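You operate a simulated robot arm through the tools that you are given. There is no shell and no other tool. Be economical: measure what you need, move in short steps, check, and stop when the job is done.

The job below is to be done with a simulated robot arm. You get a single attempt, and the scene is never put back.

JOB
Put the purple rag from the top of the goods table on the top of the front spool stack. Then push the left grey drawer shut. Then press the zero button two times. Then take the silver peg and put it on top of the tiny cream bobbin. Then put the gold nut on the white felt pad. Then take the blue rag and leave it on the shelf under the test bench. Then put the small carton from the shelf under the packing table on the top of the test bench. The order counts. Set down upright: small carton.
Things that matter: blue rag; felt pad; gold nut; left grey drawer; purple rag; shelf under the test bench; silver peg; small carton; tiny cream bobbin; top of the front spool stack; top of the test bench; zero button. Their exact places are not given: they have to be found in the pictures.

It is judged by the outcome, as a careful person would: the job done as asked, and still so three seconds after it is handed in. It fails if anything else is knocked over, pushed out of place, dropped, spilled or broken.

ROBOT AND FRAMES
A 6-joint arm with a two-finger parallel gripper on a trunk, on a base that drives. Base frame: it is fixed to the floor where the robot stands at the start and does not move with it; the origin is under the middle of the robot, x ahead of it, y to its left, z up. Readings come in mm, rad, newtons and seconds.
Its first joint turns from -2.897 to 2.897 rad. Places, roughly: blue rag (9x6x4 cm) [-1200, 100, 800]; felt pad [-1250, 250, 750]; gold nut (6x6x3 cm) [-1400, 400, 800]; left grey drawer [-1300, 2400, 700]; purple rag (12x9x4 cm) [3500, -100, 600]; shelf under the test bench [-1800, 2200, 200]; silver peg (3x3x6 cm) [-1200, 1800, 900]; small carton [-1000, 0, 250]; tiny cream bobbin (5x5x5 cm) [2300, 300, 800]; top of the front spool stack (24x24 cm) [3140, -1200, 940]; top of the test bench [-1800, 2200, 800]; zero button [-1400, 2100, 900]. Payload 3.43 kg.
Tool frame: the origin (TCP) lies between the finger pads and is the grasp point; the fingertips stand 34 mm ahead of it; z points along the fingers, y is the line along which they close. The gripper opens to 128 mm. The fingers are 24 mm wide and 12 mm thick; the gripper's body (48 by 130 mm) begins 96 mm behind the TCP.
Orientation is told as [roll, pitch, yaw] about the base's x, y, z axes, in that order, counted from this pose: with the fingers straight down and closing along the base's y, the tool's x points along the base's -x, its y along +y and its z along -z.

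CONTROLS
- The arm moves only by the tool send_rows. Its argument "rows" is a list of rows, each an object (a shift or turn left out is 0, a gripper value left out holds the last) with "slide": the shift along the tool's x, y, z in units of 100 mm (1.0 is 100 mm), a list of three; "rotation": the turn, a rotation vector about the tool's x, y, z in units of 45 degrees (1.0 is 45 degrees), a list of three; "gripper": the finger opening in m, from 0 to 0.128. In form: [{"slide": [x, y, z], "rotation": [wx, wy, wz], "gripper": gripper}, ...]. A call has 1 to 10 rows; each row is the pose to reach, as a shift and turn from the pose commanded when the call began, along the tool's axes at that moment. A call with a number of a shift or a turn outside -1 to 1 is refused whole. Each row takes 0.2 s and may step no farther than 50 mm and 0.15 rad from the row before; otherwise, or with a gripper value out of range, the whole call is refused. A pose out of reach is approached as far as the arm can. The call stops where the force on the tool passes 40 N (or 10 N more than at its start, if that is more) or the arm is blocked; 0.2 s more then pass. The fingers move at their own pace (about 153 mm/s each) and stop on an object; they squeeze with about 21 N. The grip force told is the motor's: it shows also when the fingers shut on nothing. Time passes only in rows, and 0.2 s behind the last, so rows that repeat a pose let the fingers close. The reply holds the time, the measured pose of the TCP, the force on the tool along the base axes, the opening and the grip force, in the units named above and with some noise, with the torque about the TCP (base axes, N m) and any sound that the robot's microphone picked up.
- Cameras (640 x 400 px; columns grow to the right, rows downward): "scene" is now at [105.5, 267.3, 1171]; the picture's right is [0.93, -0.37, -0.00], its down [-0.35, -0.87, -0.36] and it looks along [0.13, 0.34, -0.93] (base axes); focal length 214 px, centre (320, 200). "wrist" rides on the gripper at [76, -11, -160] in the tool frame; the picture's right is [0.15, 0.99, 0.00], its down [-0.88, 0.13, -0.46] and it looks along [-0.45, 0.07, 0.89] (tool axes); focal length 234 px, centre (320, 200).
- capture(camera): a new picture of that camera. The clock stands still meanwhile.
- base_move(legs): drives the robot by 1 to 6 legs, each [ahead, left, turn to the left] in mm, mm and rad, along the robot's own axes; the way and the turn of a leg run together, so that a leg with both is an arc; at most 1500 mm and 3.142 rad a leg. The arm and the cameras ride along, it lands a little off, and it stops where it bumps. It gives what a move gives.
- aim_head(pan, tilt): turns the head with the scene camera to pan (to the left, within 2.496 rad either way) and tilt (down, from -0.506 to 1.204), counted from straight ahead of the robot. It gives what a move gives.
- point_at(camera, pixels): for up to 12 pixels [column, row] of the newest picture of that camera ("zoom" is the newest enlarged one), the place [x, y, z] in the base frame of the surface seen there, good to about 2 mm, but the place of the scene camera against the robot may be out by one fixed shift of up to 25 mm in any direction. The clock stands still meanwhile.
- zoom(camera, box): a new picture of the part [left, top, right, bottom] of that camera's present view, enlarged. The clock stands still meanwhile.
- hand_in(): hands the job in; it is judged then, once.

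Work in short steps. Measure before you move; look again where a grasp or a placing could have gone wrong, and mend it. You have 124 turns and 126 pictures in all, those below and enlarged ones among them. Open the gripper and draw the arm clear of the work before you hand the job in, unless the task says otherwise; then end with one line.

The tools are called after "Call:" by a JSON object that holds its "fn" and its "kwargs". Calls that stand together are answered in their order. send_rows: Moves the arm, as the interface text tells. Its arguments: {"type":"object","properties":{"rows":{"type":"array"}},"required":["rows"]} The other tools are called the same way: base_move (legs) drives the base; aim_head (pan, tilt) turns the head that bears the scene camera; capture (camera) takes a picture; point_at (camera, pixels) gives the place of the surface under pixels of a picture; zoom (camera, box) takes an enlarged picture of a part of a camera's view; hand_in () hands the job in.

At the start:

```text
clock: 0.0
eef_pos: [779.7, 115.8, 812.1]
orientation: [-0.001, -0.002, 0.0]
force: [-0.6, -1.1, -0.1]
ft_torque: [-0.01, -0.03, -0.05]
opening: 128.0
grasp_force: 0.0
robot x, y, heading: [1.8, 0.9, -0.001]
head pan, tilt: [1.19, 1.201]
```

scene: 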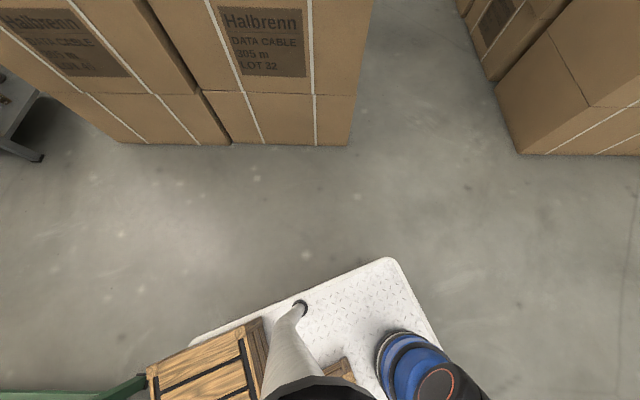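
wrist: 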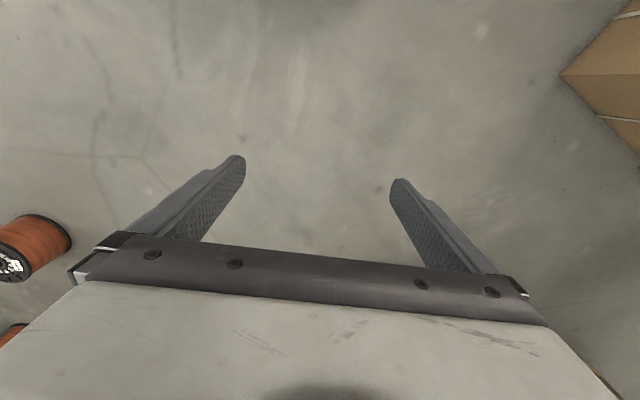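

The scene camera looks down at the robot's own cart; I look straight ahead and to the sides to find the goods table.

Call:
{"fn": "aim_head", "kwargs": {"pan": 0, "tilt": 0.35}}

Call:
{"fn": "capture", "kwargs": {"camera": "scene"}}

Call:
{"fn": "aim_head", "kwargs": {"pan": 1.5, "tilt": 0.35}}

Call:
{"fn": "capture", "kwargs": {"camera": "scene"}}

Call:
{"fn": "aim_head", "kwargs": {"pan": 2.49, "tilt": 0.4}}

Call:
{"fn": "capture", "kwargs": {"camera": "scene"}}

Call:
{"fn": "aim_head", "kwargs": {"pan": -1.2, "tilt": 0.4}}

Call:
{"fn": "capture", "kwargs": {"camera": "scene"}}

```text
clock: 1.4
eef_pos: [778.2, 115.9, 811.8]
orientation: [0.0, -0.002, 0.001]
force: [-0.3, 0.3, 0.1]
ft_torque: [-0.01, 0.05, 0.0]
opening: 127.7
grasp_force: 0.0
robot x, y, heading: [-1.0, 0.8, 0.004]
head pan, tilt: [0.0, 0.351]
```

```text
123 pictures are left
```

scene: 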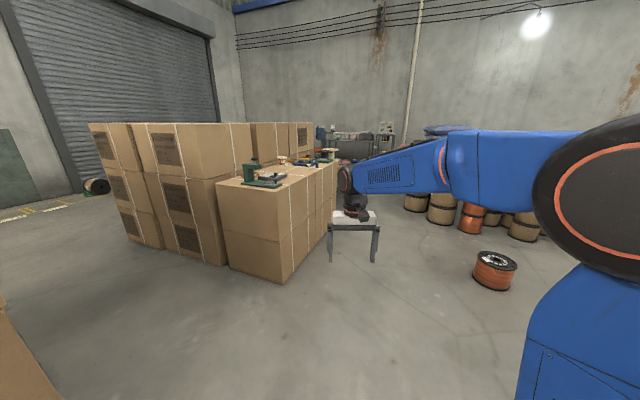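

```text
clock: 3.0
eef_pos: [779.1, 115.6, 812.1]
orientation: [0.001, -0.002, 0.001]
force: [-0.2, 0.2, 0.2]
ft_torque: [0.0, 0.02, 0.01]
opening: 127.9
grasp_force: 0.1
robot x, y, heading: [1.0, -0.4, -0.003]
head pan, tilt: [1.499, 0.351]
```

```text
122 pictures are left
```

scene: 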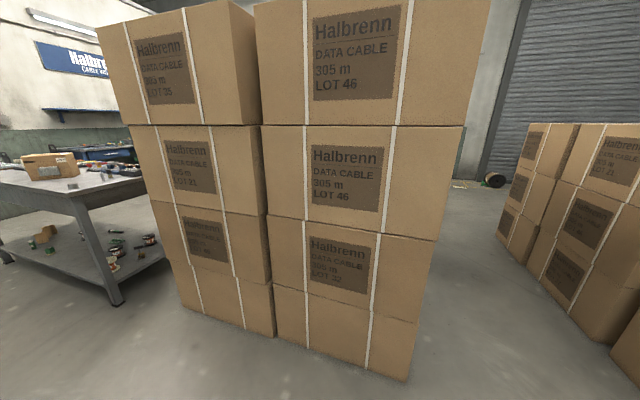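

```text
clock: 4.2
eef_pos: [778.7, 115.1, 811.9]
orientation: [-0.001, -0.003, 0.0]
force: [-0.1, 0.8, 0.5]
ft_torque: [-0.01, 0.01, 0.01]
opening: 127.8
grasp_force: 0.1
robot x, y, heading: [0.4, 2.3, -0.0]
head pan, tilt: [2.491, 0.4]
```

```text
121 pictures are left
```

scene: 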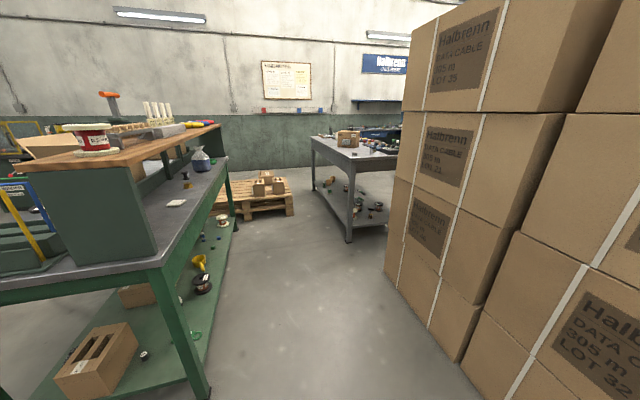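

```text
clock: 7.3
eef_pos: [779.9, 115.2, 811.2]
orientation: [0.0, -0.001, 0.0]
force: [0.5, 0.1, 0.9]
ft_torque: [0.01, 0.01, 0.01]
opening: 127.7
grasp_force: 0.0
robot x, y, heading: [1.7, 2.1, -0.0]
head pan, tilt: [-1.201, 0.4]
```

```text
120 pictures are left
```

scene: 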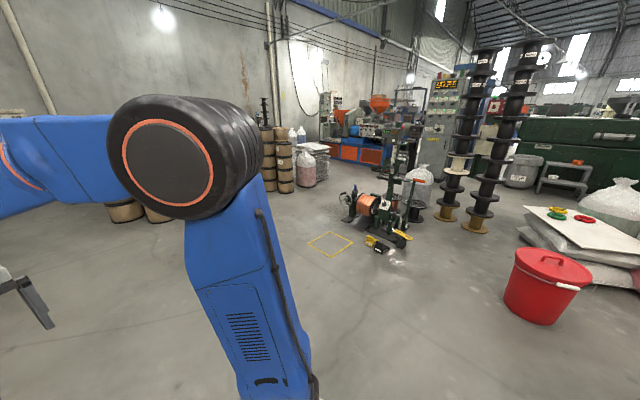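

The pan-0 view shows boxes ahead-left and a low table at (353,225) ahead. I measure that region.

Call:
{"fn": "aim_head", "kwargs": {"pan": -0.1, "tilt": 0.35}}

Call:
{"fn": "zoom", "kwargs": {"camera": "scene", "box": [240, 100, 560, 300]}}

Call:
{"fn": "point_at", "kwargs": {"camera": "zoom", "pixels": [[270, 230], [310, 230], [270, 330], [340, 330], [130, 190], [170, 340], [580, 340], [470, 260]]}}

```text
clock: 8.6
eef_pos: [779.4, 115.1, 813.1]
orientation: [0.001, -0.002, 0.0]
force: [0.2, -0.2, 0.1]
ft_torque: [-0.01, -0.04, -0.03]
opening: 128.1
grasp_force: 0.1
robot x, y, heading: [3.0, -0.2, 0.001]
head pan, tilt: [-0.099, 0.351]
```

```text
2.00 times, centred on (400, 200) of scene
```

zoom: 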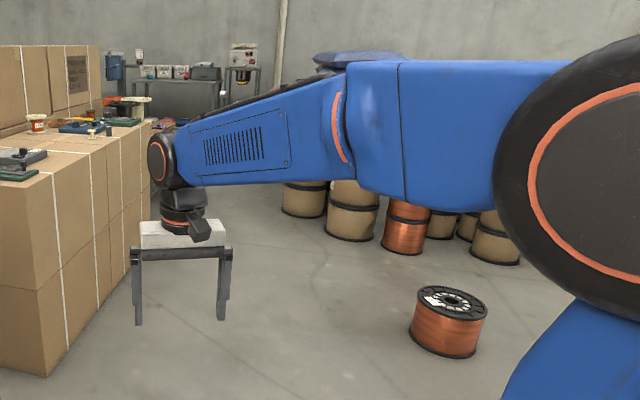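

```text
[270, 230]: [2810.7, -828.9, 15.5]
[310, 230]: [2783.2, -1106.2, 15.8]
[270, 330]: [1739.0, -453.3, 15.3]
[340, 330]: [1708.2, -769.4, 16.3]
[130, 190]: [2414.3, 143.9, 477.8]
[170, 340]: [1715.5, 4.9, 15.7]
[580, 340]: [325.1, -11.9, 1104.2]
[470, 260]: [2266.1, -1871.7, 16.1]
```

I need the clearances: I measure the stand under the gripper and the spool on the floor.

Call:
{"fn": "point_at", "kwargs": {"camera": "zoom", "pixels": [[138, 322], [222, 318], [155, 243], [222, 240], [150, 228], [440, 355], [480, 330], [410, 325], [25, 180], [80, 260], [20, 370], [185, 228]]}}

Call:
{"fn": "aim_head", "kwargs": {"pan": -0.45, "tilt": 0.9}}

Call:
{"fn": "capture", "kwargs": {"camera": "scene"}}

```text
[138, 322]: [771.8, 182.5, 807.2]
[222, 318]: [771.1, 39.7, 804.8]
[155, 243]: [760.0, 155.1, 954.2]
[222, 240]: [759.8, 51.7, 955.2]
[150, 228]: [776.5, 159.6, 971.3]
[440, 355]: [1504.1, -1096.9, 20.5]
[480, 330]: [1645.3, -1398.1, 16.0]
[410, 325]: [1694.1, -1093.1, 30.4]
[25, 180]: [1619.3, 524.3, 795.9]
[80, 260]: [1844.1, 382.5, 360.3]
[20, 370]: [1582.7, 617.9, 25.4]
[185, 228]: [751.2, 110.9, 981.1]
```

```text
clock: 9.6
eef_pos: [779.2, 116.1, 811.6]
orientation: [0.001, -0.002, 0.0]
force: [-0.2, 0.5, 0.5]
ft_torque: [-0.01, 0.03, 0.02]
opening: 127.9
grasp_force: 0.1
robot x, y, heading: [-0.1, 3.4, -0.003]
head pan, tilt: [-0.45, 0.901]
```

```text
118 pictures are left
```

scene: 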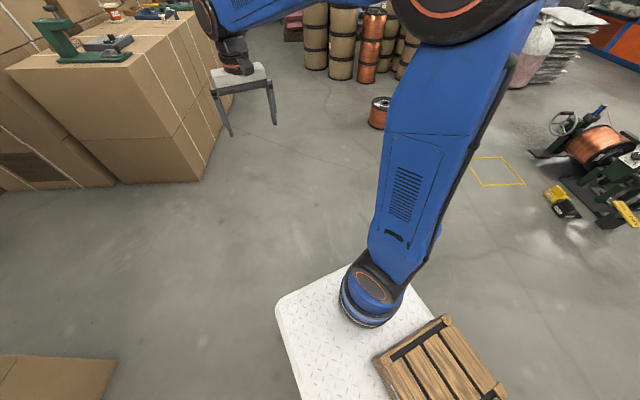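

The "stand" was my own gripper; I measure the base platform's outline, and the floor object positions.

Call:
{"fn": "point_at", "kwargs": {"camera": "scene", "pixels": [[277, 300], [352, 263], [415, 290], [300, 395], [440, 318], [505, 395], [380, 360], [375, 127], [388, 100], [560, 215], [640, 225], [120, 360]]}}

```text
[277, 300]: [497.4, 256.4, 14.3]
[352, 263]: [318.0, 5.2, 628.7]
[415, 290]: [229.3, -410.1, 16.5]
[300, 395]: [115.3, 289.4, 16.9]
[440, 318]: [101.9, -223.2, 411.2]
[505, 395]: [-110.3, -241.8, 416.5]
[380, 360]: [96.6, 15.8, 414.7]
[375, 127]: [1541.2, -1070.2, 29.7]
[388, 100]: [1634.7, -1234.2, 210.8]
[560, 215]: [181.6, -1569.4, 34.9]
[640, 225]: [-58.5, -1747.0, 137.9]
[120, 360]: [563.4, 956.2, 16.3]
```

Way ahead is clear along y≈-450 (spool at (1600,-1150), boxes left of y≈140). I drive to about (1300,-450) and look.

Call:
{"fn": "base_move", "kwargs": {"legs": [[1300, -450, 0]]}}

Call:
{"fn": "aim_head", "kwargs": {"pan": 0.1, "tilt": 0.35}}

Call:
{"fn": "capture", "kwargs": {"camera": "scene"}}

Call:
{"fn": "aim_head", "kwargs": {"pan": -0.8, "tilt": 0.4}}

Call:
{"fn": "capture", "kwargs": {"camera": "scene"}}

```text
clock: 16.3
eef_pos: [2038.4, -332.0, 812.6]
orientation: [0.0, -0.002, -0.002]
force: [-1.2, 0.5, -1.1]
ft_torque: [0.04, 0.0, 0.0]
opening: 128.1
grasp_force: 0.1
robot x, y, heading: [1259.6, -445.4, -0.002]
head pan, tilt: [-0.45, 0.901]
```

```text
clock: 17.3
eef_pos: [2038.7, -331.0, 812.6]
orientation: [0.0, -0.001, -0.001]
force: [0.8, 0.4, -0.3]
ft_torque: [0.02, -0.02, 0.01]
opening: 128.1
grasp_force: 0.0
robot x, y, heading: [1258.3, -448.0, 0.001]
head pan, tilt: [0.099, 0.351]
```

```text
117 pictures are left
```

scene: 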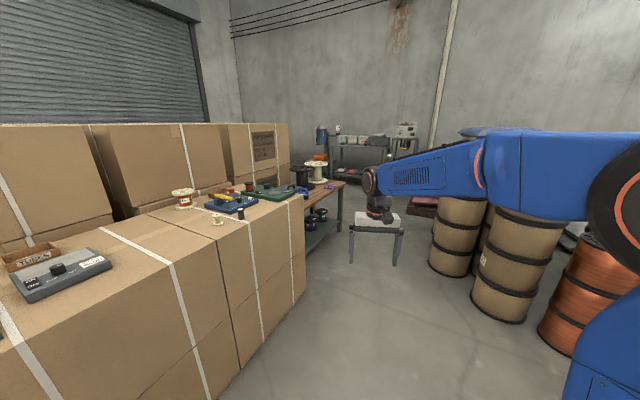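

```text
clock: 18.5
eef_pos: [2039.1, -330.8, 811.6]
orientation: [0.001, -0.002, -0.001]
force: [1.1, -0.2, 0.9]
ft_torque: [0.03, 0.01, -0.01]
opening: 128.1
grasp_force: 0.0
robot x, y, heading: [1260.0, -447.1, -0.004]
head pan, tilt: [-0.799, 0.4]
```

```text
116 pictures are left
```

scene: 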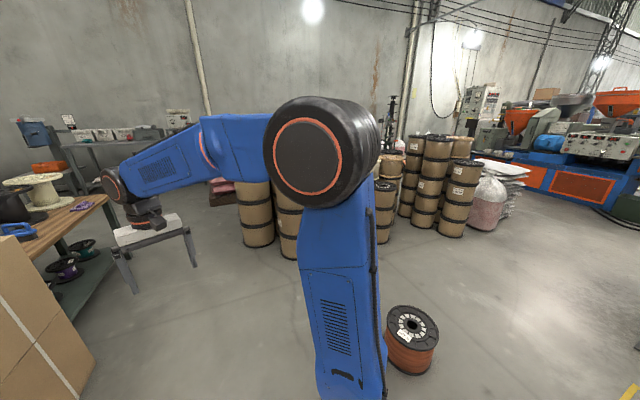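

Goods table (wood top, purple rag at (80,206)) is now visible. I measure it and the stacks' feet.

Call:
{"fn": "point_at", "kwargs": {"camera": "scene", "pixels": [[80, 206], [100, 200], [60, 240], [258, 245], [290, 262], [250, 185], [85, 290], [380, 240], [440, 235], [70, 330]]}}

Call:
{"fn": "base_move", "kwargs": {"legs": [[700, -150, 0]]}}

Call:
{"fn": "aim_head", "kwargs": {"pan": 0.3, "tilt": 0.5}}

Call:
{"fn": "capture", "kwargs": {"camera": "scene"}}

Call:
{"fn": "aim_head", "kwargs": {"pan": -0.7, "tilt": 0.4}}

Call:
{"fn": "capture", "kwargs": {"camera": "scene"}}

```text
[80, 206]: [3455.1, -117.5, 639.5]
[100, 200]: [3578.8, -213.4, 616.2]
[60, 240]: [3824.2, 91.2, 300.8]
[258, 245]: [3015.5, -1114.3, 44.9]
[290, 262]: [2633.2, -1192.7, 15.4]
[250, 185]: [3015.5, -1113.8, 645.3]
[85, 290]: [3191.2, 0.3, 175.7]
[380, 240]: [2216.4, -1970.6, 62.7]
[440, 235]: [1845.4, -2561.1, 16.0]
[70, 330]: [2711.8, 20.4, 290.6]
```

```text
clock: 22.4
eef_pos: [2735.5, -481.6, 811.1]
orientation: [-0.001, -0.001, 0.003]
force: [0.3, 0.9, 0.2]
ft_torque: [0.0, -0.01, -0.02]
opening: 128.1
grasp_force: 0.0
robot x, y, heading: [1956.2, -598.8, -0.0]
head pan, tilt: [-0.799, 0.4]
```

```text
clock: 23.7
eef_pos: [2736.5, -482.1, 812.4]
orientation: [0.001, -0.002, 0.0]
force: [-1.1, -0.4, 0.4]
ft_torque: [0.0, -0.01, 0.03]
opening: 128.0
grasp_force: 0.0
robot x, y, heading: [1956.7, -599.7, 0.006]
head pan, tilt: [0.3, 0.499]
```

```text
115 pictures are left
```

scene: 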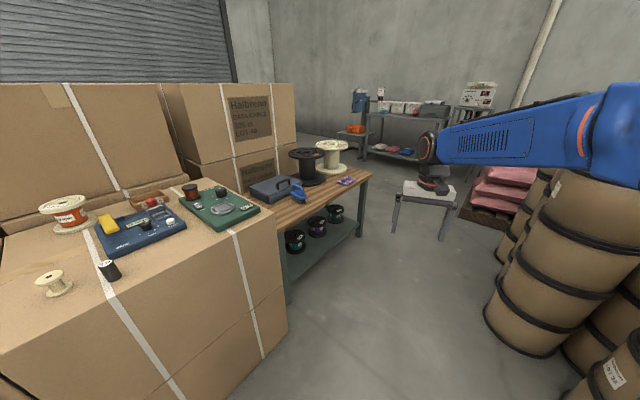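

```text
clock: 25.0
eef_pos: [2735.0, -482.3, 812.4]
orientation: [-0.002, -0.003, 0.002]
force: [0.1, 0.3, -1.0]
ft_torque: [0.02, 0.02, 0.05]
opening: 127.8
grasp_force: 0.0
robot x, y, heading: [1955.5, -598.4, 0.004]
head pan, tilt: [-0.7, 0.4]
```

```text
114 pictures are left
```

scene: 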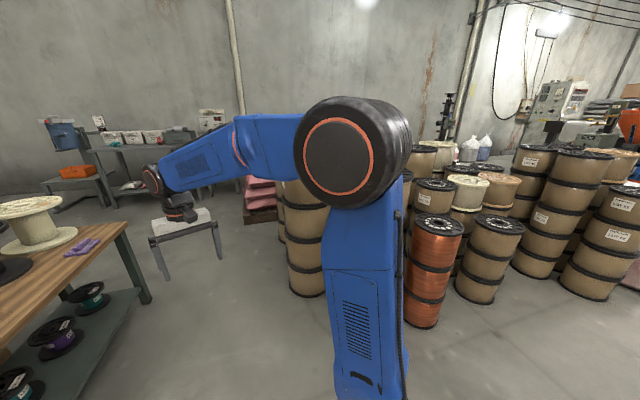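

Rag at (83,246). I measure the rag, table edge and stacks.

Call:
{"fn": "point_at", "kwargs": {"camera": "scene", "pixels": [[83, 246], [70, 252], [98, 242], [124, 224], [50, 290], [435, 220], [412, 225], [462, 225], [420, 325], [310, 295], [292, 185], [150, 300]]}}

Call:
{"fn": "aim_head", "kwargs": {"pan": -0.25, "tilt": 0.6}}

Call:
{"fn": "capture", "kwargs": {"camera": "scene"}}

```text
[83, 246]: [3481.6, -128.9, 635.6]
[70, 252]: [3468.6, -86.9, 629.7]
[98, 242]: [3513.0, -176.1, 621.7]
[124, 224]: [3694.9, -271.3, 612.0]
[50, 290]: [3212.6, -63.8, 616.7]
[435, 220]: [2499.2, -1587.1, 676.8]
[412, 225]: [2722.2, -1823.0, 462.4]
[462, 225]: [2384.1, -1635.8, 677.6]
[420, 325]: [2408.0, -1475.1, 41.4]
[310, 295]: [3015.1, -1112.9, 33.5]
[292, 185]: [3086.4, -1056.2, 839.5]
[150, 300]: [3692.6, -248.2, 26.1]
```

```text
clock: 25.9
eef_pos: [2736.4, -480.9, 811.7]
orientation: [0.001, -0.002, 0.002]
force: [-0.3, -0.2, -0.2]
ft_torque: [-0.01, -0.02, 0.03]
opening: 128.0
grasp_force: 0.1
robot x, y, heading: [1957.6, -597.7, -0.006]
head pan, tilt: [-0.25, 0.6]
```

```text
113 pictures are left
```

scene: 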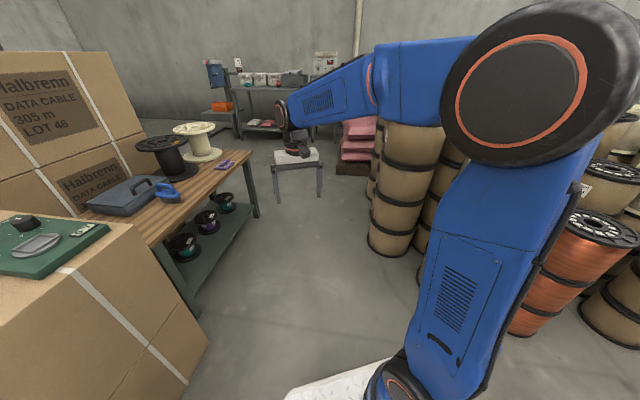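

Rag at about (3488,-130), stack top at about (3140,-1200). I place the base at (2789,-494), from which both lie at the arm's present radius, and turn to the rag.

Call:
{"fn": "base_move", "kwargs": {"legs": [[832, 105, 0], [0, 0, 0.332]]}}

Call:
{"fn": "capture", "kwargs": {"camera": "wrist"}}

Call:
{"fn": "aim_head", "kwargs": {"pan": 0.15, "tilt": 0.6}}

Call:
{"fn": "capture", "kwargs": {"camera": "scene"}}

```text
clock: 31.4
eef_pos: [3484.2, -124.0, 811.3]
orientation: [0.0, -0.003, 0.336]
force: [0.5, -0.1, 0.2]
ft_torque: [0.01, -0.01, -0.01]
opening: 127.7
grasp_force: 0.0
robot x, y, heading: [2787.2, -490.4, 0.334]
head pan, tilt: [-0.25, 0.6]
```

```text
112 pictures are left
```

wrist: 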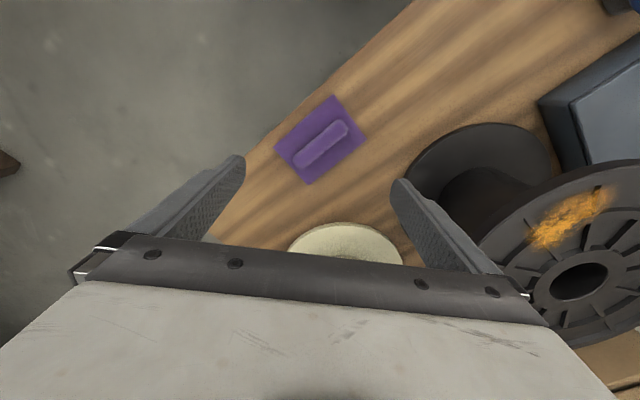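

```text
clock: 32.2
eef_pos: [3484.2, -123.9, 812.8]
orientation: [0.001, -0.002, 0.335]
force: [-0.1, -0.4, 0.6]
ft_torque: [-0.01, 0.03, -0.01]
opening: 128.0
grasp_force: 0.1
robot x, y, heading: [2784.0, -491.6, 0.334]
head pan, tilt: [0.15, 0.6]
```

```text
111 pictures are left
```

scene: 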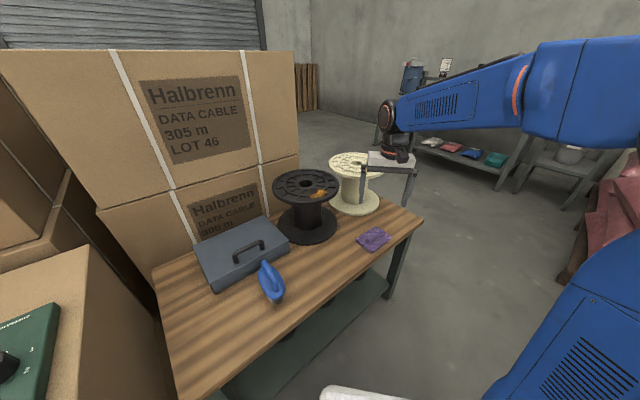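

The rag at (320,140) sits right under the TCP. I measure its corners with the wrist camera.

Call:
{"fn": "point_at", "kwargs": {"camera": "wrist", "pixels": [[275, 146], [331, 96], [365, 138], [311, 184], [320, 143], [345, 125], [296, 164], [300, 120], [350, 180], [300, 190], [290, 255], [346, 225]]}}

```text
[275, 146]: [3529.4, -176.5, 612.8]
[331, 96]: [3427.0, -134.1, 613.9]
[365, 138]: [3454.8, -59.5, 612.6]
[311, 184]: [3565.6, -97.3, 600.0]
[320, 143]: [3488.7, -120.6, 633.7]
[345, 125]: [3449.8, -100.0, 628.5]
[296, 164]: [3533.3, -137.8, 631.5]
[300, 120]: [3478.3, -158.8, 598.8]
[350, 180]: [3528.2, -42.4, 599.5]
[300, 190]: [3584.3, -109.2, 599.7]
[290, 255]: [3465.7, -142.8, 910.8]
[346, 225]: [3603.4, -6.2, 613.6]
```

Rag centre (3490,-118), narrow axis ≈ yaw -0.39. I turn the tool by 0.725 rad, descend 90 mm, and look again.

Call:
{"fn": "send_rows", "kwargs": {"rows": [{"slide": [-0.076, 0.037, 0], "rotation": [0, 0, 0.18]}, {"slide": [-0.076, 0.037, 0.2], "rotation": [0, 0, 0.36]}, {"slide": [-0.076, 0.037, 0.4], "rotation": [0, 0, 0.54]}, {"slide": [-0.076, 0.037, 0.6], "rotation": [0, 0, 0.72]}, {"slide": [-0.076, 0.037, 0.8], "rotation": [0, 0, 0.9]}, {"slide": [-0.076, 0.037, 0.9], "rotation": [0, 0, 0.923]}, {"slide": [-0.076, 0.037, 0.9], "rotation": [0, 0, 0.923]}]}}

Call:
{"fn": "capture", "kwargs": {"camera": "wrist"}}

```text
clock: 33.8
eef_pos: [3490.6, -117.8, 722.6]
orientation: [0.0, -0.002, -0.39]
force: [-0.1, 0.2, 0.4]
ft_torque: [-0.02, -0.03, 0.0]
opening: 127.9
grasp_force: 0.1
robot x, y, heading: [2786.3, -491.3, 0.332]
head pan, tilt: [0.15, 0.6]
```

```text
110 pictures are left
```

wrist: 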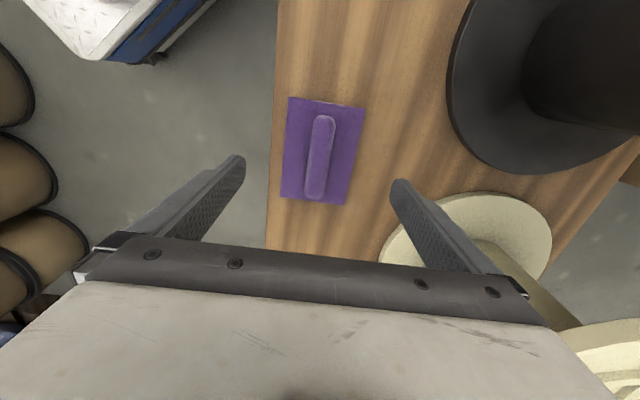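

Aligned well. The cream spool's flange is near the right finger; I measure its edge before going down.

Call:
{"fn": "point_at", "kwargs": {"camera": "wrist", "pixels": [[388, 238], [392, 225], [440, 200], [590, 340], [600, 320], [320, 150], [290, 150], [355, 150]]}}

```text
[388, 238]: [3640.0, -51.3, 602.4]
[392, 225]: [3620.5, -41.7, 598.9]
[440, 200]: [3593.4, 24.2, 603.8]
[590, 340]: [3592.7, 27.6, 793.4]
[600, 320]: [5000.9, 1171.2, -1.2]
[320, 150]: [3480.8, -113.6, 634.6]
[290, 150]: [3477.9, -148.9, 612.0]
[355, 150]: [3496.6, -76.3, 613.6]
```

Clear of the spool. I descend to TCP z≈637 and close.

Call:
{"fn": "send_rows", "kwargs": {"rows": [{"slide": [0, 0.04, 0.4]}, {"slide": [0, 0.04, 0.7]}, {"slide": [0, 0.04, 0.85]}, {"slide": [0, 0.04, 0.85], "gripper": 0.0}, {"slide": [0, 0.04, 0.85], "gripper": 0.0}, {"slide": [0, 0.04, 0.85], "gripper": 0.0}, {"slide": [0, 0.04, 0.85], "gripper": 0.0}]}}

Call:
{"fn": "capture", "kwargs": {"camera": "wrist"}}

```text
clock: 35.4
eef_pos: [3491.3, -113.8, 637.4]
orientation: [0.002, 0.0, -0.39]
force: [0.3, 0.7, 1.5]
ft_torque: [0.1, -0.08, -0.04]
opening: 84.0
grasp_force: 21.2
robot x, y, heading: [2785.8, -488.4, 0.337]
head pan, tilt: [0.15, 0.6]
```

```text
109 pictures are left
```

wrist: 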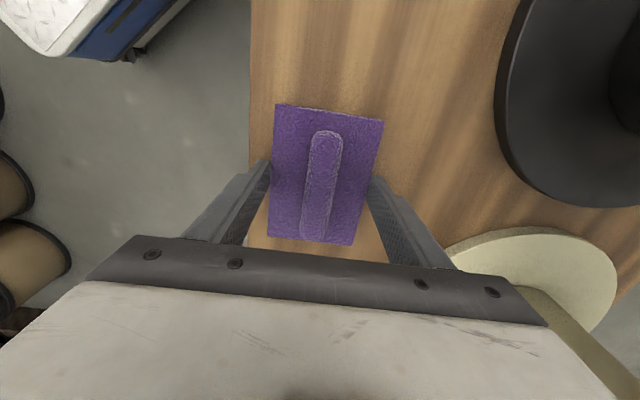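

Gripped at 84 mm. I lift straight up and check.

Call:
{"fn": "send_rows", "kwargs": {"rows": [{"slide": [0, 0, -0.2]}, {"slide": [0, 0, -0.5]}, {"slide": [0, 0, -1.0]}]}}

Call:
{"fn": "send_rows", "kwargs": {"rows": [{"slide": [0, 0, -0.5]}, {"slide": [0, 0, -1.0]}]}}

Call:
{"fn": "send_rows", "kwargs": {"rows": [{"slide": [0, 0, -0.5]}, {"slide": [0, 0, -1.0]}]}}

Call:
{"fn": "send_rows", "kwargs": {"rows": [{"slide": [0, 0, -0.5]}, {"slide": [0, 0, -1.0]}]}}

Call:
{"fn": "send_rows", "kwargs": {"rows": [{"slide": [0, 0, -0.5]}, {"slide": [0, 0, -0.8]}]}}

Call:
{"fn": "capture", "kwargs": {"camera": "wrist"}}

Call:
{"fn": "aim_head", "kwargs": {"pan": -1.3, "tilt": 0.5}}

Call:
{"fn": "capture", "kwargs": {"camera": "scene"}}

```text
clock: 36.2
eef_pos: [3490.2, -113.9, 736.6]
orientation: [0.0, 0.001, -0.388]
force: [0.5, 0.5, -2.4]
ft_torque: [-0.01, 0.02, 0.0]
opening: 84.0
grasp_force: 21.0
robot x, y, heading: [2787.2, -489.2, 0.338]
head pan, tilt: [0.15, 0.6]
```

```text
clock: 36.8
eef_pos: [3493.6, -116.1, 835.4]
orientation: [-0.001, -0.002, -0.392]
force: [1.3, 0.6, -0.4]
ft_torque: [0.0, -0.01, -0.02]
opening: 84.1
grasp_force: 21.1
robot x, y, heading: [2785.3, -491.1, 0.34]
head pan, tilt: [0.15, 0.6]
```

```text
clock: 37.4
eef_pos: [3493.1, -114.0, 938.1]
orientation: [0.0, 0.0, -0.39]
force: [0.1, 0.0, 0.9]
ft_torque: [-0.01, 0.0, -0.02]
opening: 84.3
grasp_force: 20.8
robot x, y, heading: [2785.4, -487.2, 0.338]
head pan, tilt: [0.15, 0.6]
```

```text
clock: 38.0
eef_pos: [3493.0, -114.4, 1041.6]
orientation: [-0.001, 0.0, -0.389]
force: [-0.4, 0.3, 0.2]
ft_torque: [0.01, 0.03, -0.02]
opening: 84.2
grasp_force: 21.1
robot x, y, heading: [2784.1, -487.9, 0.336]
head pan, tilt: [0.15, 0.6]
```

```text
clock: 38.6
eef_pos: [3492.5, -115.2, 1119.5]
orientation: [0.002, 0.0, -0.389]
force: [-0.5, 0.1, -0.8]
ft_torque: [0.01, 0.01, -0.01]
opening: 83.7
grasp_force: 20.6
robot x, y, heading: [2786.3, -490.3, 0.334]
head pan, tilt: [0.15, 0.6]
```

```text
108 pictures are left
```

wrist: 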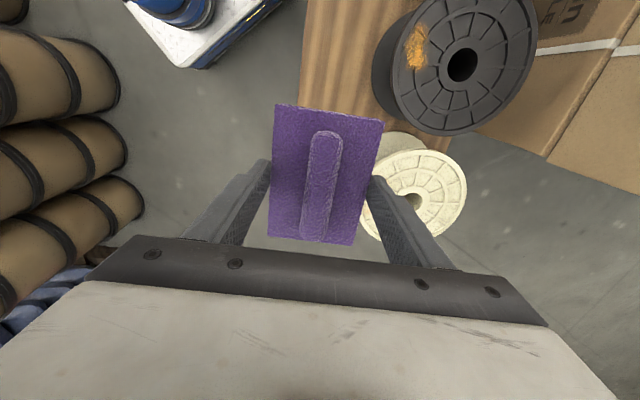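

```text
clock: 40.2
eef_pos: [3493.5, -114.0, 1120.2]
orientation: [0.001, 0.001, -0.389]
force: [-0.4, 0.6, -0.9]
ft_torque: [-0.01, 0.03, 0.02]
opening: 84.2
grasp_force: 21.1
robot x, y, heading: [2788.7, -492.5, 0.335]
head pan, tilt: [-1.3, 0.499]
```

```text
107 pictures are left
```

scene: 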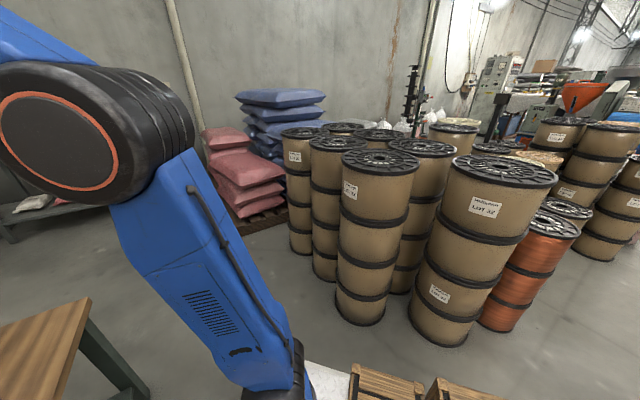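

Rag held. Now I measure the stack tops: candidates at (500,168), (380,160), (340,140).

Call:
{"fn": "point_at", "kwargs": {"camera": "scene", "pixels": [[502, 170], [380, 161], [450, 165], [555, 178], [344, 160], [418, 163], [340, 142], [424, 147], [303, 131], [492, 205], [385, 195]]}}

Call:
{"fn": "zoom", "kwargs": {"camera": "scene", "box": [270, 100, 590, 300]}}

```text
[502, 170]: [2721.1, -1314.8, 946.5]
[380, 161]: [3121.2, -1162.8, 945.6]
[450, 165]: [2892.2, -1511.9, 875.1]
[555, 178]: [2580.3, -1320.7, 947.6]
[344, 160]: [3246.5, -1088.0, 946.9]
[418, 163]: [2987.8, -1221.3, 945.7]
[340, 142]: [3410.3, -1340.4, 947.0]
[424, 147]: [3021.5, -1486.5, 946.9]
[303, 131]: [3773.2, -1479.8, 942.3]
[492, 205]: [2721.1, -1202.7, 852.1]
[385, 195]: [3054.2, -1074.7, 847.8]
```

```text
2.00 times, centred on (430, 200) of scene
```

zoom: 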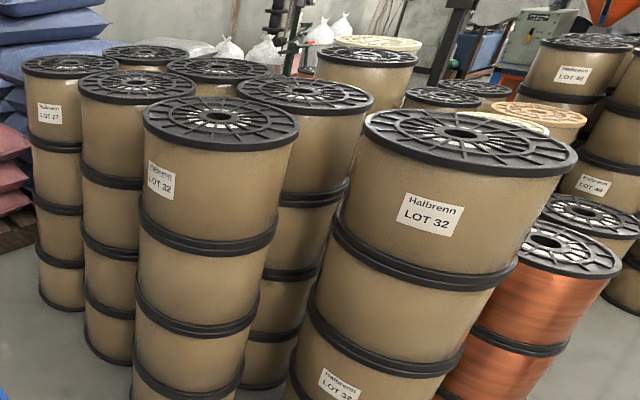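

The matching stack is the one with top hub at (380,158), about (3122,-1178). I turn the base by -1.605 rad to bring the rag above it and look with the wrist camera.

Call:
{"fn": "base_move", "kwargs": {"legs": [[0, 0, -1.605]]}}

Call:
{"fn": "capture", "kwargs": {"camera": "wrist"}}

Call:
{"fn": "aim_head", "kwargs": {"pan": 0.1, "tilt": 0.5}}

Call:
{"fn": "capture", "kwargs": {"camera": "scene"}}

```text
clock: 44.6
eef_pos: [3115.6, -1218.3, 1120.0]
orientation: [0.003, 0.0, -2.025]
force: [-0.1, 0.4, 0.1]
ft_torque: [-0.03, -0.01, -0.01]
opening: 83.9
grasp_force: 21.0
robot x, y, heading: [2786.0, -491.5, -1.3]
head pan, tilt: [-1.3, 0.499]
```

```text
105 pictures are left
```

wrist: 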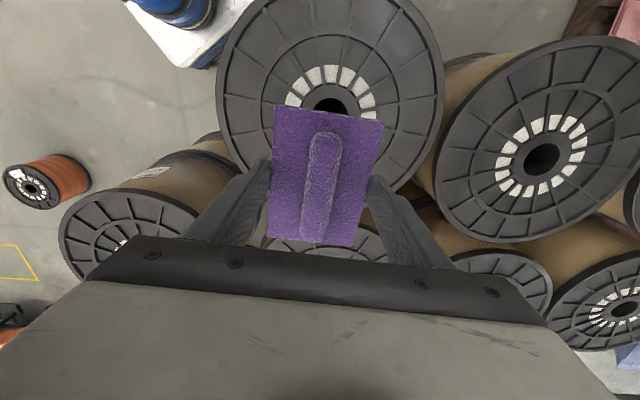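

```text
clock: 46.1
eef_pos: [3114.0, -1219.1, 1120.6]
orientation: [0.001, -0.001, -2.027]
force: [-0.6, 0.3, -0.2]
ft_torque: [0.04, 0.0, 0.0]
opening: 83.9
grasp_force: 21.2
robot x, y, heading: [2787.3, -489.7, -1.299]
head pan, tilt: [0.099, 0.499]
```

```text
104 pictures are left
```

scene: 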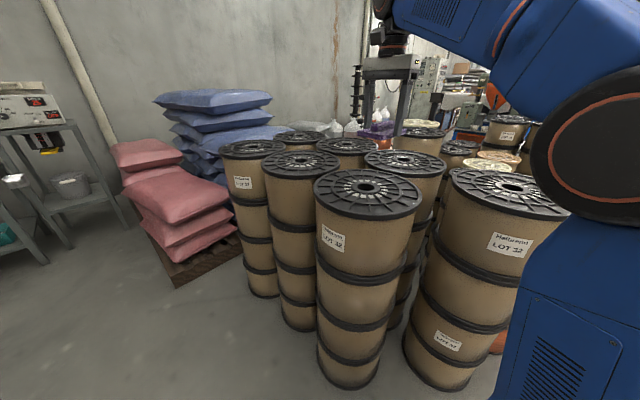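

I measure the stack's rim beneath the rag with the wrist camera.

Call:
{"fn": "point_at", "kwargs": {"camera": "wrist", "pixels": [[222, 90], [438, 110], [333, 3], [260, 160], [415, 185], [293, 88], [372, 98], [330, 70], [120, 230], [540, 158], [250, 30], [420, 40]]}}

```text
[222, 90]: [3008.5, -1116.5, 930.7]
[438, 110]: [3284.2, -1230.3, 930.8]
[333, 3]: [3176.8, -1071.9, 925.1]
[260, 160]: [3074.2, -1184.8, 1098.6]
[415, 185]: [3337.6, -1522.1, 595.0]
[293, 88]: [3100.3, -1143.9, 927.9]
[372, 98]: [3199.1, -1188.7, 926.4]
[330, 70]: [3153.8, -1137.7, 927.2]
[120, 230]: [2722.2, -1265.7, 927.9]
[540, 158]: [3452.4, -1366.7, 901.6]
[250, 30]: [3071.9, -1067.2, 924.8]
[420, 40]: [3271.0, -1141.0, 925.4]
```

Rim centre is about (3146,-1176), top z ≈930. I shift 49/11 mm in tool axes and lower to TCP ≈975 in two steps.

Call:
{"fn": "send_rows", "kwargs": {"rows": [{"slide": [0.3, 0.1, 0]}, {"slide": [0.48, 0.106, 0.3]}, {"slide": [0.487, 0.106, 0.7]}, {"slide": [0.487, 0.106, 0.95]}]}}

Call:
{"fn": "send_rows", "kwargs": {"rows": [{"slide": [0, 0, 0.3]}, {"slide": [0, 0, 0.45]}, {"slide": [0, 0, 0.52]}]}}

Call:
{"fn": "capture", "kwargs": {"camera": "wrist"}}

```text
clock: 47.1
eef_pos: [3146.1, -1180.0, 1023.5]
orientation: [0.001, -0.002, -2.025]
force: [-0.9, -0.2, -1.0]
ft_torque: [-0.02, -0.01, 0.0]
opening: 84.3
grasp_force: 20.9
robot x, y, heading: [2782.3, -490.5, -1.306]
head pan, tilt: [0.099, 0.499]
```

```text
clock: 47.9
eef_pos: [3146.0, -1178.0, 973.3]
orientation: [0.002, -0.001, -2.025]
force: [-0.3, 0.1, -0.1]
ft_torque: [0.01, 0.01, 0.03]
opening: 84.1
grasp_force: 20.9
robot x, y, heading: [2785.5, -490.5, -1.299]
head pan, tilt: [0.099, 0.499]
```

```text
103 pictures are left
```

wrist: 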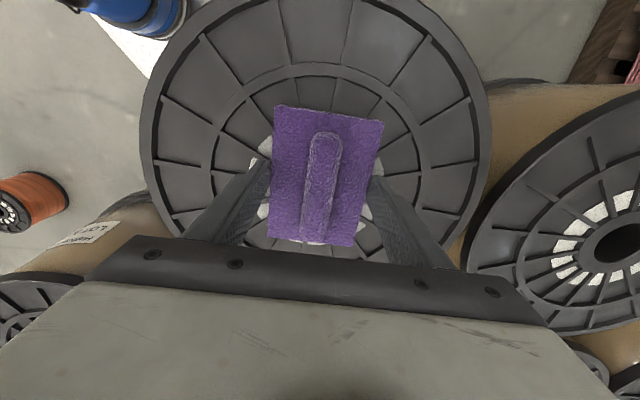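

No contact yet; I lower 6 mm more, then open and rise.

Call:
{"fn": "send_rows", "kwargs": {"rows": [{"slide": [0, 0, 0.03]}, {"slide": [0, 0, 0.06]}]}}

Call:
{"fn": "send_rows", "kwargs": {"rows": [{"slide": [0, 0, 0], "gripper": 0.11}, {"slide": [0, 0, 0], "gripper": 0.128}, {"slide": [0, 0, -0.3]}, {"slide": [0, 0, -0.8]}, {"slide": [0, 0, -1.0]}]}}

Call:
{"fn": "capture", "kwargs": {"camera": "wrist"}}

```text
clock: 48.5
eef_pos: [3145.8, -1179.3, 969.1]
orientation: [0.004, -0.002, -2.025]
force: [2.4, -0.2, 20.2]
ft_torque: [0.17, 0.12, -0.01]
opening: 84.0
grasp_force: 21.1
robot x, y, heading: [2786.9, -487.8, -1.301]
head pan, tilt: [0.099, 0.499]
```

```text
clock: 49.7
eef_pos: [3144.7, -1180.3, 1067.5]
orientation: [0.002, -0.002, -2.025]
force: [-0.5, -0.3, 0.4]
ft_torque: [0.01, -0.03, -0.02]
opening: 127.9
grasp_force: 0.0
robot x, y, heading: [2784.0, -489.4, -1.303]
head pan, tilt: [0.099, 0.499]
```

```text
102 pictures are left
```

wrist: 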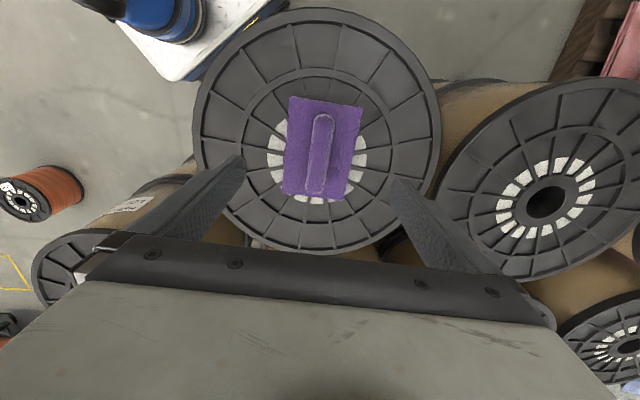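

Rag rests centred on the front stack. Next the drawer etc. behind: I turn back to heading 0 and reverse along the same corridor toward the start, then look around.

Call:
{"fn": "base_move", "kwargs": {"legs": [[0, 0, 1.302], [-1500, 0, 0], [-1100, 300, 0]]}}

Call:
{"fn": "aim_head", "kwargs": {"pan": 2.2, "tilt": 0.35}}

Call:
{"fn": "capture", "kwargs": {"camera": "scene"}}

Call:
{"fn": "aim_head", "kwargs": {"pan": -2.4, "tilt": 0.35}}

Call:
{"fn": "capture", "kwargs": {"camera": "scene"}}

```text
clock: 65.9
eef_pos: [918.4, -10.6, 1066.3]
orientation: [0.004, 0.0, -0.741]
force: [-0.5, -0.7, 0.9]
ft_torque: [-0.01, 0.02, 0.0]
opening: 128.0
grasp_force: 0.2
robot x, y, heading: [156.6, -159.8, -0.014]
head pan, tilt: [0.099, 0.499]
```

```text
clock: 67.9
eef_pos: [918.4, -10.4, 1066.6]
orientation: [0.002, -0.001, -0.743]
force: [0.6, 0.1, -0.6]
ft_torque: [0.01, -0.03, 0.0]
opening: 127.9
grasp_force: 0.0
robot x, y, heading: [153.7, -158.4, -0.018]
head pan, tilt: [2.201, 0.351]
```

```text
101 pictures are left
```

scene: 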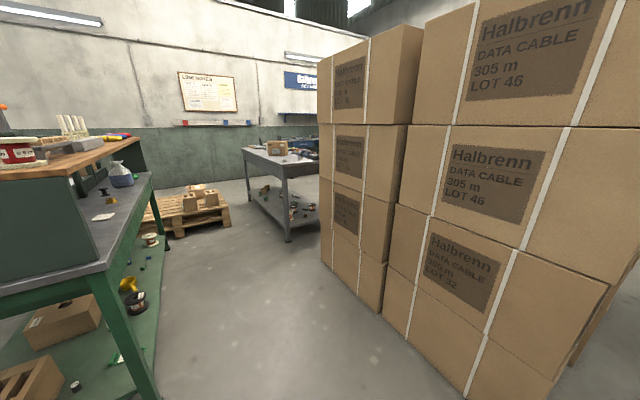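

```text
clock: 71.6
eef_pos: [919.2, -9.6, 1066.9]
orientation: [0.002, 0.0, -0.743]
force: [-0.4, 0.4, 0.0]
ft_torque: [0.01, 0.0, -0.01]
opening: 128.1
grasp_force: 0.0
robot x, y, heading: [153.5, -159.3, -0.02]
head pan, tilt: [-2.4, 0.351]
```

```text
100 pictures are left
```

scene: 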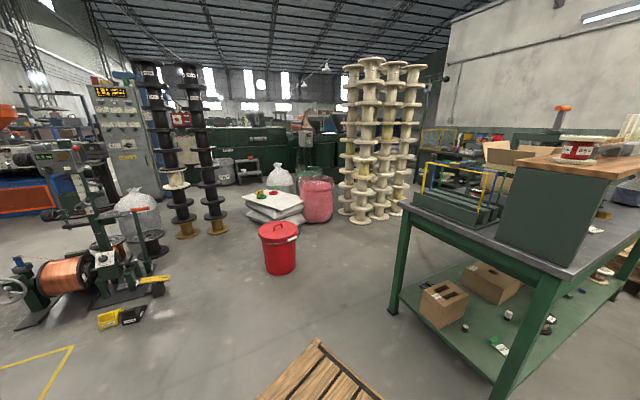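

I measure the packing table's legs and shelf items here, then the passage with the left view.

Call:
{"fn": "point_at", "kwargs": {"camera": "scene", "pixels": [[392, 312], [492, 395], [412, 208], [565, 283], [445, 305], [495, 280], [510, 230], [575, 148], [280, 270], [370, 215], [445, 210]]}}

Call:
{"fn": "aim_head", "kwargs": {"pan": 2.3, "tilt": 0.35}}

Call:
{"fn": "capture", "kwargs": {"camera": "scene"}}

Call:
{"fn": "point_at", "kwargs": {"camera": "scene", "pixels": [[360, 265], [440, 340], [322, 237], [285, 190], [180, 350], [210, 250], [230, 225], [352, 150], [250, 160], [150, 175], [195, 215], [160, 205]]}}

```text
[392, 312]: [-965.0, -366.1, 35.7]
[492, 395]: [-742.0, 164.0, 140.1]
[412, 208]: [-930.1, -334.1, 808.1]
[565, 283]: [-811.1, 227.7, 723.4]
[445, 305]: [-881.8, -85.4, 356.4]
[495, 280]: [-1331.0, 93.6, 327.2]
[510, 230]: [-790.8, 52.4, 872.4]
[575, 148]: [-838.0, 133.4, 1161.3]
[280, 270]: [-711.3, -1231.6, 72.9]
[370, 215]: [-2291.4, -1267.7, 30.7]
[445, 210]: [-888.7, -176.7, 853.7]
```

```text
clock: 75.3
eef_pos: [920.6, -9.9, 1066.2]
orientation: [0.0, 0.0, -0.743]
force: [-0.3, 0.0, -1.0]
ft_torque: [0.01, 0.03, -0.03]
opening: 128.0
grasp_force: 0.1
robot x, y, heading: [157.5, -155.7, -0.015]
head pan, tilt: [2.3, 0.351]
```

```text
99 pictures are left
```

scene: 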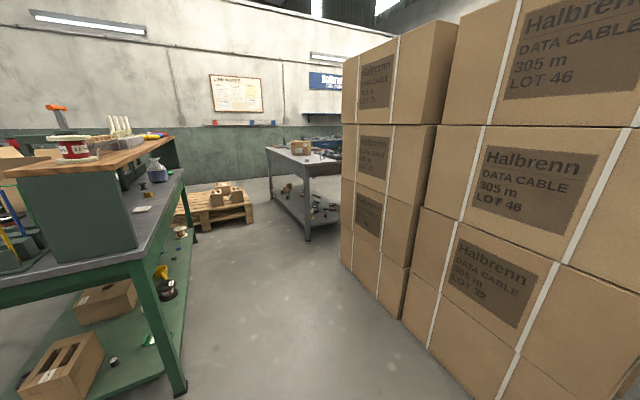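

```text
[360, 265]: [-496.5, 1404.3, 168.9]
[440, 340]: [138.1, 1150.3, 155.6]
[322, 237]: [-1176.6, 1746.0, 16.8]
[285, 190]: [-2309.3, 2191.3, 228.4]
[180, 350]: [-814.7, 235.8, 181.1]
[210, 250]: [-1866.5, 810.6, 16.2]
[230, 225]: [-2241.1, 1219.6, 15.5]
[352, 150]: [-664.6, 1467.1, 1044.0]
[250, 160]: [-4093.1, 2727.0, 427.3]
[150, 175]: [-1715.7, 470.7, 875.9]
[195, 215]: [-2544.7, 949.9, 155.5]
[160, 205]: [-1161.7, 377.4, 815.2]
```

Aisle runs along direction ≈2.76 rad between the packing table (corner ≈(-780,230)) and boxes/test bench. I shift to (0,100), turn left to 2.76 (clear of boxes by ~150 mm) and advance.

Call:
{"fn": "base_move", "kwargs": {"legs": [[-155, 260, 0], [0, 0, 2.78], [500, -380, 0]]}}

Call:
{"fn": "aim_head", "kwargs": {"pan": -0.5, "tilt": 0.35}}

Call:
{"fn": "capture", "kwargs": {"camera": "scene"}}

Call:
{"fn": "aim_head", "kwargs": {"pan": 0.5, "tilt": 0.4}}

Call:
{"fn": "capture", "kwargs": {"camera": "scene"}}

```text
clock: 83.5
eef_pos: [-749.1, 290.0, 1067.0]
orientation: [0.001, -0.007, 1.959]
force: [6.2, 5.6, -2.1]
ft_torque: [-0.06, 0.03, -0.19]
opening: 123.7
grasp_force: 0.0
robot x, y, heading: [8.9, 106.4, 2.698]
head pan, tilt: [2.3, 0.351]
stopped in leg 2: the force on the tool passed its limit at 54 N (the readings are from after the stop); the commanded pose is now the measured one
```

```text
clock: 86.0
eef_pos: [-749.2, 292.6, 1068.6]
orientation: [-0.001, -0.006, 1.962]
force: [4.0, 14.8, 0.3]
ft_torque: [-0.55, 0.18, -0.92]
opening: 123.3
grasp_force: 0.1
robot x, y, heading: [5.7, 105.2, 2.694]
head pan, tilt: [-0.499, 0.351]
```

```text
98 pictures are left
```

scene: 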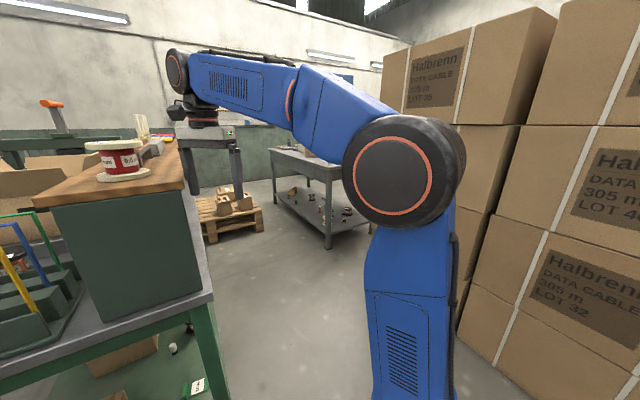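

```text
clock: 87.2
eef_pos: [-749.6, 291.5, 1066.5]
orientation: [0.0, -0.007, 1.963]
force: [4.1, 14.4, 0.0]
ft_torque: [-0.54, 0.14, -0.83]
opening: 122.7
grasp_force: 0.1
robot x, y, heading: [8.5, 108.6, 2.695]
head pan, tilt: [0.499, 0.4]
```

```text
97 pictures are left
```

scene: 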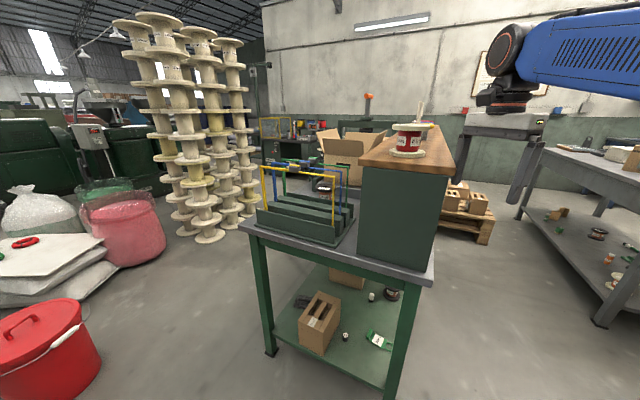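

A finger touched the riser edge of the packing table; nothing toppled. I turn back to the right to free it and look.

Call:
{"fn": "base_move", "kwargs": {"legs": [[0, 0, -0.25]]}}

Call:
{"fn": "aim_head", "kwargs": {"pan": 0.3, "tilt": 0.4}}

Call:
{"fn": "capture", "kwargs": {"camera": "scene"}}

Call:
{"fn": "capture", "kwargs": {"camera": "wrist"}}

```text
clock: 88.5
eef_pos: [-681.3, 471.0, 1067.8]
orientation: [0.001, -0.008, 1.713]
force: [-0.2, 0.3, -0.5]
ft_torque: [0.01, 0.01, -0.03]
opening: 128.0
grasp_force: 0.1
robot x, y, heading: [5.2, 109.6, 2.444]
head pan, tilt: [0.499, 0.4]
```

```text
clock: 89.2
eef_pos: [-680.9, 471.8, 1067.7]
orientation: [0.0, -0.006, 1.713]
force: [0.2, 0.0, 0.3]
ft_torque: [-0.04, 0.0, -0.02]
opening: 127.7
grasp_force: 0.1
robot x, y, heading: [3.4, 105.5, 2.447]
head pan, tilt: [0.3, 0.4]
```

```text
96 pictures are left
```

scene: 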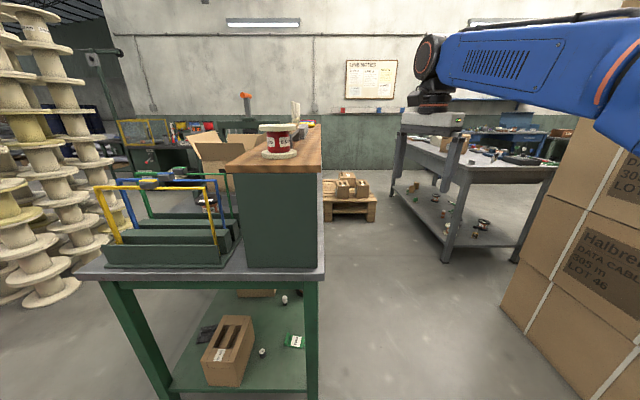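

```text
95 pictures are left
```

wrist: 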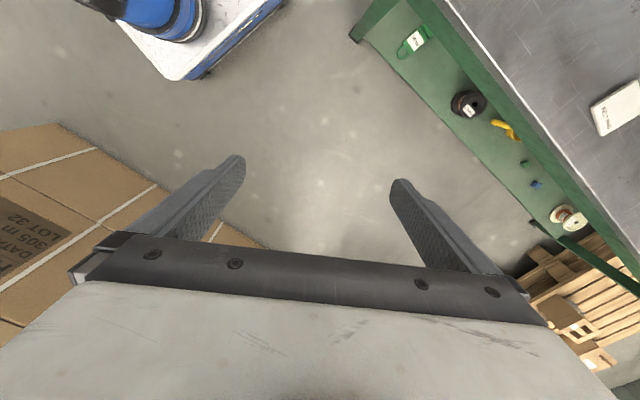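

Freed. I measure the packing table edge, riser and test bench in this view.

Call:
{"fn": "point_at", "kwargs": {"camera": "scene", "pixels": [[323, 275], [321, 215], [322, 165], [320, 130], [446, 255], [400, 140], [465, 185], [545, 168], [395, 200], [515, 265], [500, 310], [278, 140]]}}

Call:
{"fn": "zoom", "kwargs": {"camera": "scene", "box": [380, 100, 600, 240]}}

Call:
{"fn": "point_at", "kwargs": {"camera": "zoom", "pixels": [[170, 120], [360, 165], [490, 200], [390, 100], [450, 130], [330, 140], [300, 260], [560, 100], [250, 115]]}}

```text
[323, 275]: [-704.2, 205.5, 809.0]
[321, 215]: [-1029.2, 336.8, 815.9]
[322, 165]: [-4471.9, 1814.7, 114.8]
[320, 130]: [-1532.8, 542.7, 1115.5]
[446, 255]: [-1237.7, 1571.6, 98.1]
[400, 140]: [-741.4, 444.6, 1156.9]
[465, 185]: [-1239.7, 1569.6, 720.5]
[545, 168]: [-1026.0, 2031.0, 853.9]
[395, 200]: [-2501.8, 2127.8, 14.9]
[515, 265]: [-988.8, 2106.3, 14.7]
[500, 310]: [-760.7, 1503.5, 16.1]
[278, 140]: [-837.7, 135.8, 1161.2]
```

```text
2.86 times, centred on (490, 170) of scene
```

zoom: 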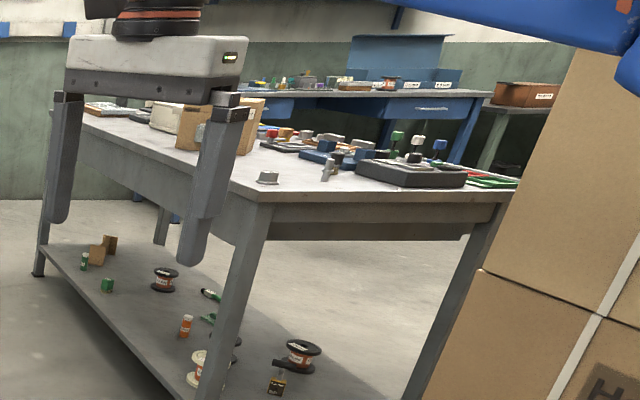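

```text
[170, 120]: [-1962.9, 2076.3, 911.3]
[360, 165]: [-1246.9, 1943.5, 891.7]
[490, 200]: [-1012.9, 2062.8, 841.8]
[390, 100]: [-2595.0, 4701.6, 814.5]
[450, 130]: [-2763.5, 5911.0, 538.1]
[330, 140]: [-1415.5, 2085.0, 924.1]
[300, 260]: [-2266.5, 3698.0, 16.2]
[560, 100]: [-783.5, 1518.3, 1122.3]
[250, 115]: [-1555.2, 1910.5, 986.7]
```

The drawer sits ~145 mm proud of the bench's far (+y) side, so I must find a way round. I advance into the aisle to (-450,650) and look at both ends of the bench.

Call:
{"fn": "base_move", "kwargs": {"legs": [[696, -127, 0]]}}

Call:
{"fn": "aim_head", "kwargs": {"pan": -0.15, "tilt": 0.4}}

Call:
{"fn": "capture", "kwargs": {"camera": "scene"}}

Call:
{"fn": "aim_head", "kwargs": {"pan": -0.75, "tilt": 0.5}}

Call:
{"fn": "capture", "kwargs": {"camera": "scene"}}

```text
clock: 93.1
eef_pos: [-1132.5, 1004.9, 1066.5]
orientation: [0.001, -0.007, 1.719]
force: [0.3, 0.3, 0.0]
ft_torque: [0.01, 0.03, 0.02]
opening: 127.8
grasp_force: 0.0
robot x, y, heading: [-440.2, 638.2, 2.451]
head pan, tilt: [0.3, 0.4]
```

```text
clock: 94.0
eef_pos: [-1132.2, 1004.5, 1067.0]
orientation: [-0.001, -0.007, 1.718]
force: [-0.2, 0.1, -0.1]
ft_torque: [-0.03, -0.01, 0.01]
opening: 127.9
grasp_force: 0.1
robot x, y, heading: [-441.8, 640.9, 2.456]
head pan, tilt: [-0.15, 0.4]
```

```text
93 pictures are left
```

scene: 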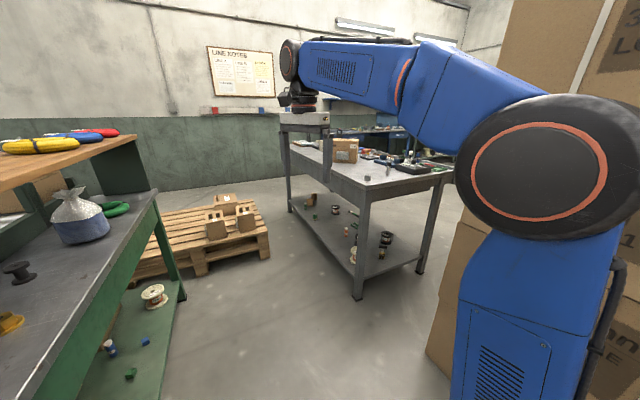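

```text
clock: 95.0
eef_pos: [-1131.5, 1003.9, 1067.3]
orientation: [0.001, -0.007, 1.717]
force: [0.6, 0.2, 0.3]
ft_torque: [-0.02, 0.0, 0.04]
opening: 128.1
grasp_force: 0.1
robot x, y, heading: [-443.5, 640.2, 2.454]
head pan, tilt: [-0.75, 0.499]
```

```text
92 pictures are left
```

scene: 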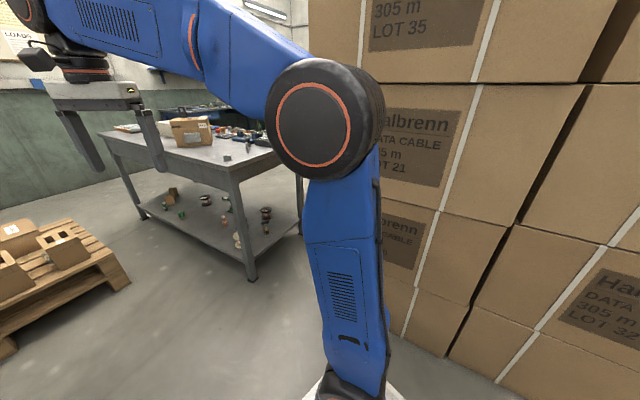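

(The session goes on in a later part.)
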